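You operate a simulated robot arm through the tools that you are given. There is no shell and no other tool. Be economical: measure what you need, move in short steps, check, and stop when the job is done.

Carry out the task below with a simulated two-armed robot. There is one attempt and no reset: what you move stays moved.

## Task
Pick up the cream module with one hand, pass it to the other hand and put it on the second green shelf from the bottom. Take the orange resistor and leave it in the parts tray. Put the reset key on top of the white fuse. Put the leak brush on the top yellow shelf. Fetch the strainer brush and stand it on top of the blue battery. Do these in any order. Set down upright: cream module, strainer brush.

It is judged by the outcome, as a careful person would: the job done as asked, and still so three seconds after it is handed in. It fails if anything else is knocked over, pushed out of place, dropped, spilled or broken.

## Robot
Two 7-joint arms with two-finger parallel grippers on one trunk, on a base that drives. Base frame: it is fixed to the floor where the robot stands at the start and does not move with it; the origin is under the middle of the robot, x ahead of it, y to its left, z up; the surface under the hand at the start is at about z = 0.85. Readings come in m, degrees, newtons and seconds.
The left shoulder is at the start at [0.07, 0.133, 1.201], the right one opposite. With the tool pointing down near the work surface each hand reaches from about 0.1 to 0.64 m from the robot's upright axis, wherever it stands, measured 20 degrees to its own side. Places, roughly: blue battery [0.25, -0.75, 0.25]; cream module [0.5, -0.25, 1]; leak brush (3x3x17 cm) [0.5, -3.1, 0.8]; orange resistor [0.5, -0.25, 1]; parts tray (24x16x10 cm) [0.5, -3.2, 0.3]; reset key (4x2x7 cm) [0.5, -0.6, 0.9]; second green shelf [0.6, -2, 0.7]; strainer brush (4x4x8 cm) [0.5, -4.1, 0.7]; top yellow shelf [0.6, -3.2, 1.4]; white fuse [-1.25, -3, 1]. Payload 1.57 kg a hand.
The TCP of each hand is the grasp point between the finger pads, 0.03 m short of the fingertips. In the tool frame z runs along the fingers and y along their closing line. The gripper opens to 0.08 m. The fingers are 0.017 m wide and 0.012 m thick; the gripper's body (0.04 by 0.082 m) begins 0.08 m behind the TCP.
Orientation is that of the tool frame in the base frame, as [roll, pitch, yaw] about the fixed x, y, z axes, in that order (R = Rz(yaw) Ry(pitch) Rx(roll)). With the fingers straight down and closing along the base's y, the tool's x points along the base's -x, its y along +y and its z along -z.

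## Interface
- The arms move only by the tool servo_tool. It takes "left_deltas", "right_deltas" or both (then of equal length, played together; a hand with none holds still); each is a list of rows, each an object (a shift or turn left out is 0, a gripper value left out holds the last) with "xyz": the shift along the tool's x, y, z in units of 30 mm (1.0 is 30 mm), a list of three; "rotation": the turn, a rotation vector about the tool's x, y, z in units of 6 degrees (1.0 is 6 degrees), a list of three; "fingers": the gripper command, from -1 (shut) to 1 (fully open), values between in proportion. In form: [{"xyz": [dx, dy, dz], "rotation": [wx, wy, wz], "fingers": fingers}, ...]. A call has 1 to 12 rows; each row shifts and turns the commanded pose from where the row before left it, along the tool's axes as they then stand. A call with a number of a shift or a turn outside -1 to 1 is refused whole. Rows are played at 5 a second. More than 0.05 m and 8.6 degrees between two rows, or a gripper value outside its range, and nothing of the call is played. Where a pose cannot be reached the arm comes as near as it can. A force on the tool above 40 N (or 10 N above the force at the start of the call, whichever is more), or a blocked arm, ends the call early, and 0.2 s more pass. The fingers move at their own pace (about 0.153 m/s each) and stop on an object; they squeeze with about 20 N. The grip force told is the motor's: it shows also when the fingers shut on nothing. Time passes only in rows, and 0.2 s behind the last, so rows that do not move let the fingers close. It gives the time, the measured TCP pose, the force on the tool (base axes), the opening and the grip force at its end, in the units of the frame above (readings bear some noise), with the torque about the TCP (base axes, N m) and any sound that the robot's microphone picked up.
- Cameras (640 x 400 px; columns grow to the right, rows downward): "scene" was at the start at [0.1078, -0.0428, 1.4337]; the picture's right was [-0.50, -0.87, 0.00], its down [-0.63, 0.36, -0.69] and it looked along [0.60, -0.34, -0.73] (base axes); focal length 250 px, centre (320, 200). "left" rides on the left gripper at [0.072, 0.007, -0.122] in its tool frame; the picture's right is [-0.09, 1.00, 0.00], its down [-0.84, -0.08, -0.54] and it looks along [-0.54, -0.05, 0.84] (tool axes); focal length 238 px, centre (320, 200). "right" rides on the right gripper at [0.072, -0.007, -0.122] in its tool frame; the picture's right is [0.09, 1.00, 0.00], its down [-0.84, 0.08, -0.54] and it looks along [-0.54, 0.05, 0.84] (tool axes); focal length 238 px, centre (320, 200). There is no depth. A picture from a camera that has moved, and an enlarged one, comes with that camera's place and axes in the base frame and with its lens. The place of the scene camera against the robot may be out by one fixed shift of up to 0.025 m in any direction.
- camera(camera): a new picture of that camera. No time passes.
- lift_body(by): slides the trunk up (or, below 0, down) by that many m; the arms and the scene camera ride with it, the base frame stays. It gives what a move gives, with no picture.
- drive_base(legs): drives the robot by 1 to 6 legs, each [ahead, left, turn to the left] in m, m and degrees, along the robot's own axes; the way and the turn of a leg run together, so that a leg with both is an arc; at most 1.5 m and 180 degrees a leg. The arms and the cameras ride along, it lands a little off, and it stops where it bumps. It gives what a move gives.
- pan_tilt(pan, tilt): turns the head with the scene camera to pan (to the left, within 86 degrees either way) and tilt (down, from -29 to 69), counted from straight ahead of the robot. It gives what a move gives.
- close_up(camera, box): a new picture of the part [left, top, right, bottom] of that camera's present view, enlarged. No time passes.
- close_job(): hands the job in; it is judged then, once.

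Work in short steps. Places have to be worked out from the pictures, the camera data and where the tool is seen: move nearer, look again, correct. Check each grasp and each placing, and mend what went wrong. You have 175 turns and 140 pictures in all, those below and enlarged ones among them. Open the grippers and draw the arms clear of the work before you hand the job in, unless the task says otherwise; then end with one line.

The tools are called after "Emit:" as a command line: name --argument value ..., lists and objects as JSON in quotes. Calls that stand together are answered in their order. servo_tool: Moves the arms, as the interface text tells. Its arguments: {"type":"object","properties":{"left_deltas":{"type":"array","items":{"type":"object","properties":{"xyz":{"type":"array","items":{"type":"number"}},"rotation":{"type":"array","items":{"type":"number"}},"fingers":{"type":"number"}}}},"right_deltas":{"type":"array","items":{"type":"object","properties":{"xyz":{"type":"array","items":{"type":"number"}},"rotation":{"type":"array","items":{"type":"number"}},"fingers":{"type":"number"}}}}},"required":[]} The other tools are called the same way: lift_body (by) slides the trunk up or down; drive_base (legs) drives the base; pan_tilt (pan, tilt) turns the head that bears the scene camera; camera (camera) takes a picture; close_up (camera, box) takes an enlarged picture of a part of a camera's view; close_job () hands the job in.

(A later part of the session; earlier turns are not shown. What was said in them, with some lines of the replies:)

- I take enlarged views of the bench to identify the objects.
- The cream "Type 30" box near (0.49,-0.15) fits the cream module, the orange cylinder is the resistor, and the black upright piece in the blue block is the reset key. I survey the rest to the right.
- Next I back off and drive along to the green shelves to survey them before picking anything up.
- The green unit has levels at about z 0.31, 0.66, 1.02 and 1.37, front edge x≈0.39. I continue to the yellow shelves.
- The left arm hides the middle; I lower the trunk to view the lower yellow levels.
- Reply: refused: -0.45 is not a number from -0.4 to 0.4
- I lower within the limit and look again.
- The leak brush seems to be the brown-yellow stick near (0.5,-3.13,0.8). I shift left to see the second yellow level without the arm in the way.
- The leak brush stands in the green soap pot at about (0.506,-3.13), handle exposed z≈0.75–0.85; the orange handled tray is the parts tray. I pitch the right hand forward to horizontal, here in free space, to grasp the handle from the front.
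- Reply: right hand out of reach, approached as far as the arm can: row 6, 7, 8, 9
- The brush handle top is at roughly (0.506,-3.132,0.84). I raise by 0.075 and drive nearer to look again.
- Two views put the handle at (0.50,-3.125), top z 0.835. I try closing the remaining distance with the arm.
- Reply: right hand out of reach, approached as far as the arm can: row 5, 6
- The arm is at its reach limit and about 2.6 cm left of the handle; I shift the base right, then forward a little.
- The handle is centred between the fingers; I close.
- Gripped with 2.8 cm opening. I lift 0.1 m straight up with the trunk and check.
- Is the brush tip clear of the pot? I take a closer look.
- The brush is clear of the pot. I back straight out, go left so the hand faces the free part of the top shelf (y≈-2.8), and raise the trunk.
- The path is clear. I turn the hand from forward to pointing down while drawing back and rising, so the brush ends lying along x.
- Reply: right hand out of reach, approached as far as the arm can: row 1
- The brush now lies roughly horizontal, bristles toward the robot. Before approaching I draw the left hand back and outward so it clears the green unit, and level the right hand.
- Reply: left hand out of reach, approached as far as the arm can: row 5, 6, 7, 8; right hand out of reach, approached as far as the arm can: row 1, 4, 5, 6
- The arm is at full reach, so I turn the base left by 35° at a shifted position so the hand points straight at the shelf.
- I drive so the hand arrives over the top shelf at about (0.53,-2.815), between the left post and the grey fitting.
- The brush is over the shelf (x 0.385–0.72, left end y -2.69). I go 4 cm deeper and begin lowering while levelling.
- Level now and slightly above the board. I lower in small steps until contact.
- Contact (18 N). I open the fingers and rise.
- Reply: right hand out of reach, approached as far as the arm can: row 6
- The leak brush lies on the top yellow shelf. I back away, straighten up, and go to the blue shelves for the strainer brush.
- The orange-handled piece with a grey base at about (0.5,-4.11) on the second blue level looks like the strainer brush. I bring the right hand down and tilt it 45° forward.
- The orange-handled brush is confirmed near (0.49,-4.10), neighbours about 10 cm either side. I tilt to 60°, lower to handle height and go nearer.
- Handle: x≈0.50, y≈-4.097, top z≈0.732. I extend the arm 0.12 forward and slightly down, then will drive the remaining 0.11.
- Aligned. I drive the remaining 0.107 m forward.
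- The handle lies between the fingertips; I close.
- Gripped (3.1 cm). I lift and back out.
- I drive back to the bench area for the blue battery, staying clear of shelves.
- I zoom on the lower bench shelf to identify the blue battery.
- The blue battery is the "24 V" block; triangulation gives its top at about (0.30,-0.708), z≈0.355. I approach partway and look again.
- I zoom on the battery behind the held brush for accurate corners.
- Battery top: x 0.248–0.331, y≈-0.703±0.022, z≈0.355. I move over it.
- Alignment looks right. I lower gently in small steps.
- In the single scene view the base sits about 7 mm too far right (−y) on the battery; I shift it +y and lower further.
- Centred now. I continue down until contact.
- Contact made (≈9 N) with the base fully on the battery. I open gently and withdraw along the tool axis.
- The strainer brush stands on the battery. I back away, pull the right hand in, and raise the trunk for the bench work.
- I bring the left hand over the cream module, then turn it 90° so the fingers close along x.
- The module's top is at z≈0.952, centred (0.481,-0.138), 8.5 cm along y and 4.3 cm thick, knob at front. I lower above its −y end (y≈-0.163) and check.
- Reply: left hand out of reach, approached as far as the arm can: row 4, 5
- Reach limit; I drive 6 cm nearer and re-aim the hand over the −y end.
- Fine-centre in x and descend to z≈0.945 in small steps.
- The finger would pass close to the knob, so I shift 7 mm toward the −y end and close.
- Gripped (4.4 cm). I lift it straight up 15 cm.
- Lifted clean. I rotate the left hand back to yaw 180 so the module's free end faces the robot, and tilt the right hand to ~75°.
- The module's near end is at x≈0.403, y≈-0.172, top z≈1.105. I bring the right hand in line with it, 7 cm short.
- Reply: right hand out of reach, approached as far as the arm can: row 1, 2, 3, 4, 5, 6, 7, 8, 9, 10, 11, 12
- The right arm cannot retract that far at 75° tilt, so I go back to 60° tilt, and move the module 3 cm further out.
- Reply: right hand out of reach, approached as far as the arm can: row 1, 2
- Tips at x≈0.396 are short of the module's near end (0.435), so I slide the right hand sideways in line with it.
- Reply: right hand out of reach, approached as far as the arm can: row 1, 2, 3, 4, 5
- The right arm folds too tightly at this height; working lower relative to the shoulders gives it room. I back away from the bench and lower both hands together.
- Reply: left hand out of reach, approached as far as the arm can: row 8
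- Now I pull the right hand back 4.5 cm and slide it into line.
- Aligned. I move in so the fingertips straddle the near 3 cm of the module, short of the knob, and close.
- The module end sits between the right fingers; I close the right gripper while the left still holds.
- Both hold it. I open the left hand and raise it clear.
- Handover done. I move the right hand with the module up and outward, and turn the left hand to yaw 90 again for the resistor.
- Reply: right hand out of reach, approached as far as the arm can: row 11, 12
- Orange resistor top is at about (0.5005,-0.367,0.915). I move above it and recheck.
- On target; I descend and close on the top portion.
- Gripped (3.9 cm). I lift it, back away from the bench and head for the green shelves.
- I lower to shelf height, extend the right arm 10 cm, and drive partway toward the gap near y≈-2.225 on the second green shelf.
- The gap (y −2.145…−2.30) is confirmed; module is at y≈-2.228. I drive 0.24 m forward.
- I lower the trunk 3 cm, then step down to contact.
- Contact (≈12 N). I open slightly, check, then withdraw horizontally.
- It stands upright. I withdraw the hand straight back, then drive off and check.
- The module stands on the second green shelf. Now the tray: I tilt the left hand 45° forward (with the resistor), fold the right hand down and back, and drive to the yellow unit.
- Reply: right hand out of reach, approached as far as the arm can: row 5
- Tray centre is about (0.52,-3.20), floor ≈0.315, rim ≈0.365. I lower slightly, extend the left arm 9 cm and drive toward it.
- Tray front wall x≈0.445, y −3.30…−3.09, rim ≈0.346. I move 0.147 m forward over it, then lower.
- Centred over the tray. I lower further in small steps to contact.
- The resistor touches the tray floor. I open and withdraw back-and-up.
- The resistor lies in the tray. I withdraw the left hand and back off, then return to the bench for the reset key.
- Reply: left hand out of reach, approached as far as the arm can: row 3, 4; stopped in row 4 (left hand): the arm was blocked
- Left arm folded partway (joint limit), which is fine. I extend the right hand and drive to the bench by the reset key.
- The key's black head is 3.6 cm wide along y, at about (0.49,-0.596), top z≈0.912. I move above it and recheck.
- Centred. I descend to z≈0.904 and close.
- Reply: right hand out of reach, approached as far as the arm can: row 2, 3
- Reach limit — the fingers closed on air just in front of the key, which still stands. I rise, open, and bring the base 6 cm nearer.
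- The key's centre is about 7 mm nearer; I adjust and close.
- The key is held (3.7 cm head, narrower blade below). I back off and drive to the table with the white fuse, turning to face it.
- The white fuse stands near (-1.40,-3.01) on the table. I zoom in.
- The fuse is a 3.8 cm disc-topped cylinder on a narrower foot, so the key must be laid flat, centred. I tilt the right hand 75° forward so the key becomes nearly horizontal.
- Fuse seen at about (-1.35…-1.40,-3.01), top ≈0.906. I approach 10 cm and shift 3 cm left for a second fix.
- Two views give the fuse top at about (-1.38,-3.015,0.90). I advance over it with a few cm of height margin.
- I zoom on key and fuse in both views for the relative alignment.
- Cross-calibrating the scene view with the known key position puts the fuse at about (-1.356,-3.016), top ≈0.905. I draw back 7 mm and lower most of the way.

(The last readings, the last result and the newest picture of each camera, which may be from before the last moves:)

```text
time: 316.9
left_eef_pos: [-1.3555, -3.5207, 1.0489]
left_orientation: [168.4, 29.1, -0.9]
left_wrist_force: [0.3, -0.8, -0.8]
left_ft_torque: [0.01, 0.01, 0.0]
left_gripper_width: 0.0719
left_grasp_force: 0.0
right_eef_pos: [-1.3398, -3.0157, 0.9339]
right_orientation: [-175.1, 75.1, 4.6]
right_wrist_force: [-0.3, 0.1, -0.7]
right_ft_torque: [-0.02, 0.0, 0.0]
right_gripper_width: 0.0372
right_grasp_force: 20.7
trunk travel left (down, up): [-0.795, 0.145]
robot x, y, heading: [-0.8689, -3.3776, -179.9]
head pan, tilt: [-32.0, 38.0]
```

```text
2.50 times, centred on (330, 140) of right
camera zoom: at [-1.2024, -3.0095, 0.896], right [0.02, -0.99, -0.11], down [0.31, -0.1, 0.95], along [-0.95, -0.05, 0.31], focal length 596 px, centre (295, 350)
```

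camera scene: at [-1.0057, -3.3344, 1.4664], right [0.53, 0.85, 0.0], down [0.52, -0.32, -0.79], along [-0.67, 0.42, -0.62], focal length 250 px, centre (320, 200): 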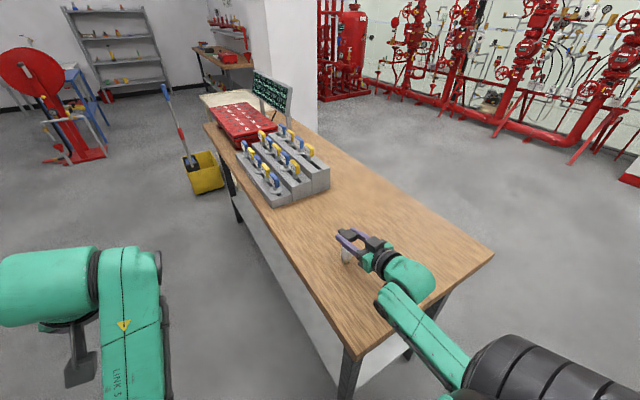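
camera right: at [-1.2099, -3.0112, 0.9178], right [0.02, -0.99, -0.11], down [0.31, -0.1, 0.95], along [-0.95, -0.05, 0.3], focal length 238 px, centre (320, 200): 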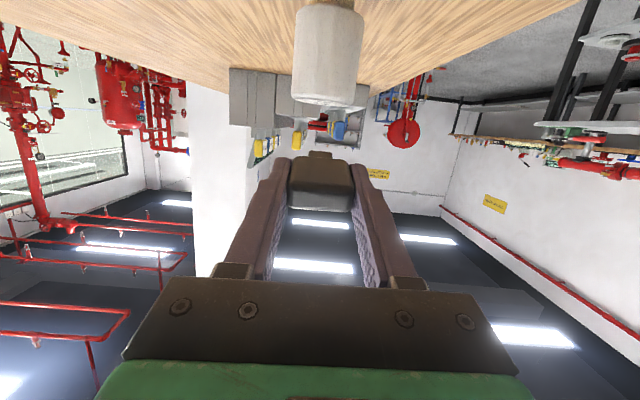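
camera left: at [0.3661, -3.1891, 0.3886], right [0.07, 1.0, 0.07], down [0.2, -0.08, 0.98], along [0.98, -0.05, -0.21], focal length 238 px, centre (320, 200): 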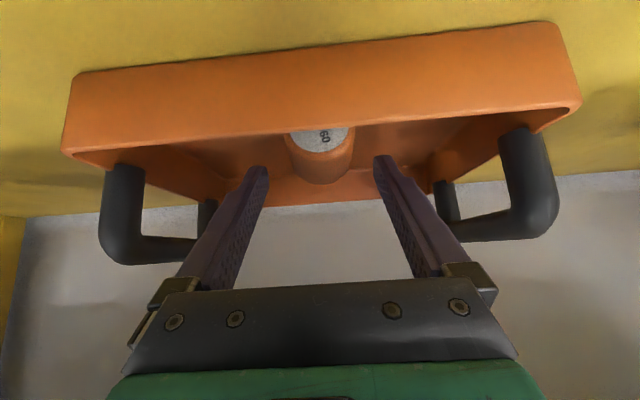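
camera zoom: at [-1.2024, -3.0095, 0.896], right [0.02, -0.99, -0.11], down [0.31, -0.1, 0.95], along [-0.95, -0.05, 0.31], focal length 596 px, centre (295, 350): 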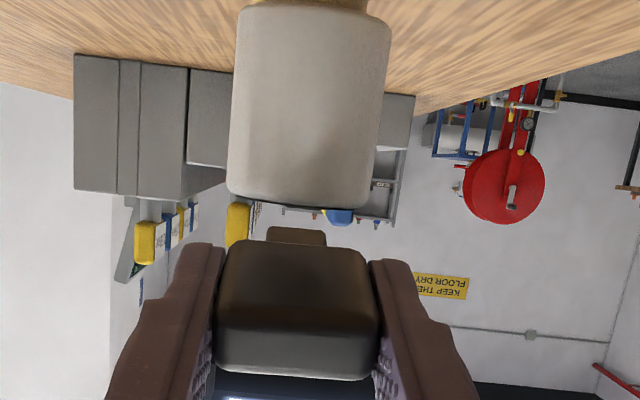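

Gap is about 11 mm and alignment is good on both axes. I lower 9 mm, then in 1.5 mm steps.

Emit:
servo_tool --right_deltas '[{"xyz": [0.15, 0, 0.04]}, {"xyz": [0.14, 0, 0.037]}, {}]'

Emit:
close_up --camera "right" --box '[250, 60, 410, 220]'

```text
time: 317.8
left_eef_pos: [-1.3559, -3.5195, 1.0488]
left_orientation: [168.4, 29.0, -0.9]
left_wrist_force: [-0.5, 0.6, 0.1]
left_ft_torque: [-0.03, 0.0, 0.0]
left_gripper_width: 0.0721
left_grasp_force: 0.1
right_eef_pos: [-1.3394, -3.0154, 0.9253]
right_orientation: [-174.9, 75.1, 4.6]
right_wrist_force: [0.0, 0.3, -0.1]
right_ft_torque: [-0.02, -0.01, 0.03]
right_gripper_width: 0.0372
right_grasp_force: 20.2
trunk travel left (down, up): [-0.795, 0.145]
robot x, y, heading: [-0.8688, -3.3728, -179.6]
head pan, tilt: [-32.0, 38.0]
```

```text
2.50 times, centred on (330, 140) of right
camera zoom: at [-1.2022, -3.0084, 0.8875], right [0.02, -0.99, -0.11], down [0.31, -0.1, 0.95], along [-0.95, -0.05, 0.3], focal length 596 px, centre (295, 350)
```

zoom: 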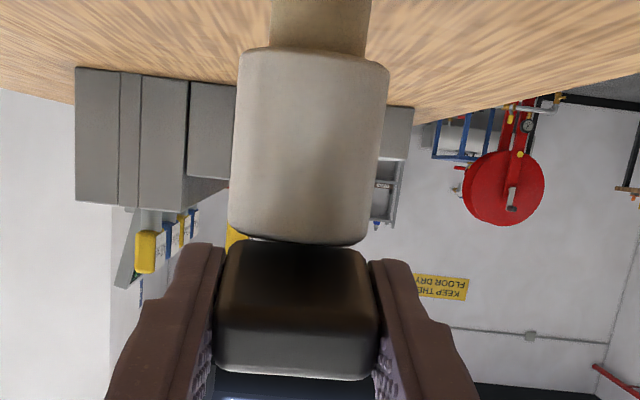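

Emit:
servo_tool --right_deltas '[{"xyz": [0.048, 0, 0.013]}, {"xyz": [0.048, 0, 0.013]}, {}]'

```text
time: 318.6
left_eef_pos: [-1.3557, -3.52, 1.0484]
left_orientation: [168.3, 29.2, -0.8]
left_wrist_force: [-0.7, 0.5, -0.4]
left_ft_torque: [-0.03, -0.01, -0.03]
left_gripper_width: 0.0722
left_grasp_force: 0.0
right_eef_pos: [-1.3405, -3.0156, 0.9251]
right_orientation: [-174.7, 75.2, 4.8]
right_wrist_force: [0.0, 0.1, 5.0]
right_ft_torque: [-0.08, 0.11, 0.02]
right_gripper_width: 0.0372
right_grasp_force: 20.6
trunk travel left (down, up): [-0.795, 0.145]
robot x, y, heading: [-0.8702, -3.3784, -179.7]
head pan, tilt: [-32.0, 38.0]
```

Light contact (5 N). I open the fingers slowly and look.

Emit:
servo_tool --right_deltas '[{"xyz": [-0.02, 0, -0.005], "fingers": -0.06}, {"fingers": -0.03}, {"fingers": 0.0}, {"fingers": 0.05}, {"fingers": 0.15}, {"fingers": 0.3}, {}]'

Emit:
close_up --camera "right" --box '[250, 60, 410, 220]'

Emit:
close_up --camera "scene" --box '[320, 220, 400, 280]'

```text
time: 320.1
left_eef_pos: [-1.3566, -3.5207, 1.0476]
left_orientation: [168.3, 29.3, -0.9]
left_wrist_force: [0.1, -0.5, -0.6]
left_ft_torque: [-0.01, -0.02, 0.0]
left_gripper_width: 0.0719
left_grasp_force: 0.0
right_eef_pos: [-1.3394, -3.0148, 0.9225]
right_orientation: [-174.9, 75.1, 4.7]
right_wrist_force: [0.4, -0.5, -0.3]
right_ft_torque: [-0.02, -0.01, 0.01]
right_gripper_width: 0.052
right_grasp_force: 0.0
trunk travel left (down, up): [-0.795, 0.145]
robot x, y, heading: [-0.8692, -3.3779, -179.7]
head pan, tilt: [-32.0, 38.0]
```

```text
2.50 times, centred on (330, 140) of right
camera zoom: at [-1.2025, -3.0081, 0.8849], right [0.02, -0.99, -0.11], down [0.31, -0.1, 0.95], along [-0.95, -0.05, 0.3], focal length 596 px, centre (295, 350)
```

zoom: 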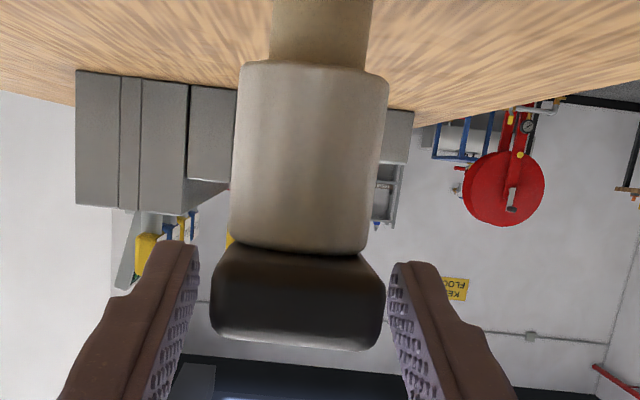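

```text
6.67 times, centred on (360, 250) of scene
camera zoom: at [-1.0058, -3.3343, 1.4663], right [0.53, 0.85, 0.0], down [0.52, -0.32, -0.79], along [-0.67, 0.42, -0.62], focal length 1664 px, centre (53, -133)
```

zoom: 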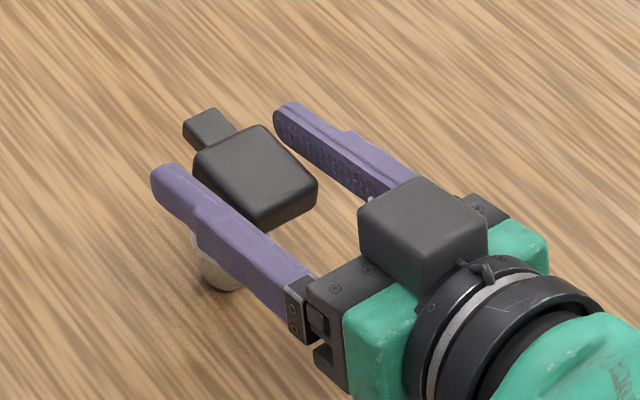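

The key rests flat on the standing fuse. I open a little more and withdraw straight back.

Emit:
servo_tool --right_deltas '[{"fingers": 0.5}, {"fingers": 0.7}, {"xyz": [0.1, 0, -0.38]}, {"xyz": [0.2, 0, -0.75]}, {"xyz": [0.23, 0, -0.85]}, {"xyz": [0.23, 0, -0.85]}]'

Emit:
drive_base --legs '[[-0.3, 0, 0]]'

Emit:
pan_tilt --pan -15 --tilt 30

Emit:
close_up --camera "scene" --box '[240, 160, 400, 280]'

```text
time: 321.6
left_eef_pos: [-1.355, -3.5214, 1.049]
left_orientation: [168.5, 29.2, -0.9]
left_wrist_force: [0.2, -0.4, 0.3]
left_ft_torque: [-0.03, -0.04, 0.04]
left_gripper_width: 0.072
left_grasp_force: 0.0
right_eef_pos: [-1.2483, -3.0155, 0.923]
right_orientation: [-174.8, 75.1, 4.8]
right_wrist_force: [0.4, -0.2, 0.1]
right_ft_torque: [0.0, 0.01, 0.02]
right_gripper_width: 0.0679
right_grasp_force: 0.2
trunk travel left (down, up): [-0.795, 0.145]
robot x, y, heading: [-0.8715, -3.3774, -180.0]
head pan, tilt: [-32.0, 38.0]
```

```text
time: 323.6
left_eef_pos: [-1.0544, -3.5203, 1.048]
left_orientation: [168.5, 29.1, -1.0]
left_wrist_force: [-0.1, 0.3, -0.1]
left_ft_torque: [0.07, 0.04, -0.01]
left_gripper_width: 0.0717
left_grasp_force: 0.1
right_eef_pos: [-0.9477, -3.0138, 0.9226]
right_orientation: [-174.9, 75.0, 4.6]
right_wrist_force: [0.2, 0.4, -0.6]
right_ft_torque: [0.03, 0.02, 0.01]
right_gripper_width: 0.0679
right_grasp_force: 0.1
trunk travel left (down, up): [-0.795, 0.145]
robot x, y, heading: [-0.571, -3.3767, -179.8]
head pan, tilt: [-32.0, 38.0]
```

```text
time: 324.4
left_eef_pos: [-1.0533, -3.5197, 1.0487]
left_orientation: [168.4, 29.2, -0.9]
left_wrist_force: [-0.2, 0.5, 0.6]
left_ft_torque: [0.01, -0.01, -0.02]
left_gripper_width: 0.0721
left_grasp_force: 0.1
right_eef_pos: [-0.9472, -3.0152, 0.9232]
right_orientation: [-174.9, 75.1, 4.7]
right_wrist_force: [-0.5, 0.1, 0.2]
right_ft_torque: [0.03, 0.01, 0.0]
right_gripper_width: 0.0681
right_grasp_force: 0.1
trunk travel left (down, up): [-0.795, 0.145]
robot x, y, heading: [-0.5661, -3.3745, -179.9]
head pan, tilt: [-15.0, 30.0]
```

```text
3.33 times, centred on (320, 220) of scene
camera zoom: at [-0.7164, -3.3557, 1.4787], right [0.26, 0.97, 0.0], down [0.48, -0.13, -0.87], along [-0.84, 0.22, -0.5], focal length 832 px, centre (320, 133)
```

zoom: 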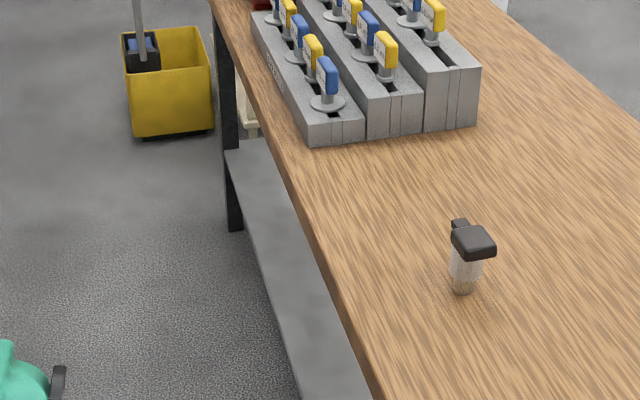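

The key sits on the upright fuse. I turn around and verify the module and the other placements from a distance.

Emit:
drive_base --legs '[[-0.1, 0, 0], [0, 0, -130]]'

Emit:
pan_tilt --pan 0 --tilt 20

Emit:
camera --camera "scene"

```text
time: 331.0
left_eef_pos: [-0.2625, -2.9117, 1.0477]
left_orientation: [168.5, 29.2, -131.1]
left_wrist_force: [0.7, -1.0, 0.1]
left_ft_torque: [0.0, 0.01, -0.02]
left_gripper_width: 0.0719
left_grasp_force: 0.0
right_eef_pos: [0.0561, -3.3189, 0.9231]
right_orientation: [-174.8, 75.2, -125.6]
right_wrist_force: [0.4, 0.7, -0.6]
right_ft_torque: [-0.02, 0.02, 0.0]
right_gripper_width: 0.0678
right_grasp_force: 0.0
trunk travel left (down, up): [-0.795, 0.145]
robot x, y, heading: [-0.4635, -3.3752, 50.0]
head pan, tilt: [-15.0, 30.0]
```

```text
time: 331.7
left_eef_pos: [-0.2624, -2.9109, 1.0485]
left_orientation: [168.5, 29.2, -131.1]
left_wrist_force: [-0.2, 1.3, -0.9]
left_ft_torque: [-0.03, 0.01, -0.01]
left_gripper_width: 0.0718
left_grasp_force: 0.0
right_eef_pos: [0.0555, -3.3197, 0.9228]
right_orientation: [-174.9, 75.0, -125.6]
right_wrist_force: [0.6, -0.1, -0.1]
right_ft_torque: [0.0, 0.02, 0.01]
right_gripper_width: 0.0681
right_grasp_force: 0.1
trunk travel left (down, up): [-0.795, 0.145]
robot x, y, heading: [-0.4643, -3.3757, 49.9]
head pan, tilt: [0.0, 20.0]
```

```text
6 pictures are left
camera scene: at [-0.3852, -3.269, 1.4947], right [0.77, -0.64, 0.0], down [-0.22, -0.26, -0.94], along [0.6, 0.72, -0.34], focal length 250 px, centre (320, 200)
```

scene: 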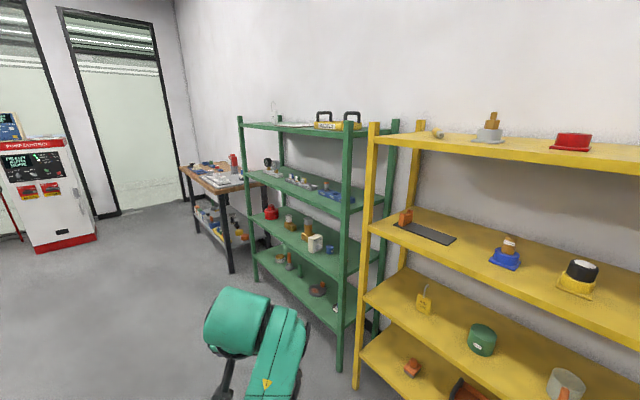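

Emit:
close_up --camera "scene" --box '[270, 205, 370, 265]'

Emit:
close_up --camera "scene" --box '[400, 100, 520, 170]'

```text
6.40 times, centred on (320, 235) of scene
camera zoom: at [-0.3852, -3.269, 1.4947], right [0.77, -0.64, 0.0], down [-0.22, -0.26, -0.94], along [0.6, 0.72, -0.34], focal length 1597 px, centre (320, -24)
```

zoom: 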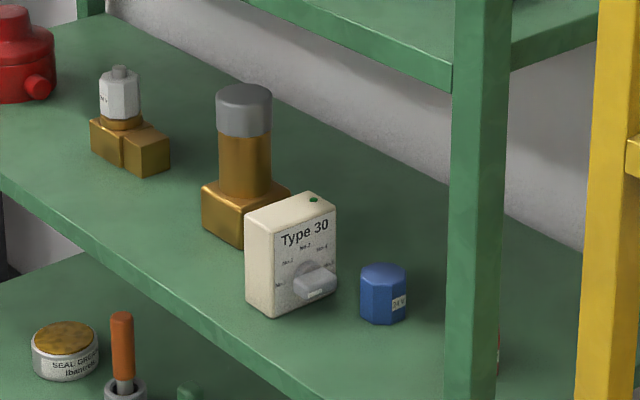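

```text
5.33 times, centred on (460, 135) of scene
camera zoom: at [-0.3852, -3.269, 1.4947], right [0.77, -0.64, 0.0], down [-0.22, -0.26, -0.94], along [0.6, 0.72, -0.34], focal length 1331 px, centre (-427, 547)
```

zoom: 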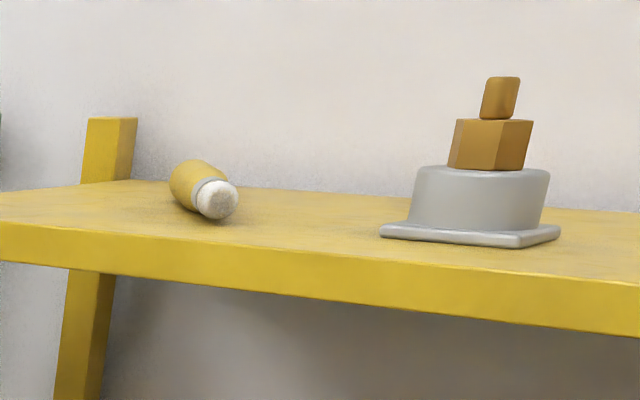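

All placements check out: the module stands upright, the leak brush is on the top yellow shelf, the resistor is in the tray, the key is on the fuse, and the strainer brush was last seen standing on the battery. Both grippers are open and clear, so I hand in.

Emit:
close_job

```text
The job is handed in.
```

All five items are placed as asked, and the job is handed in; I saw nothing else knocked over or moved.
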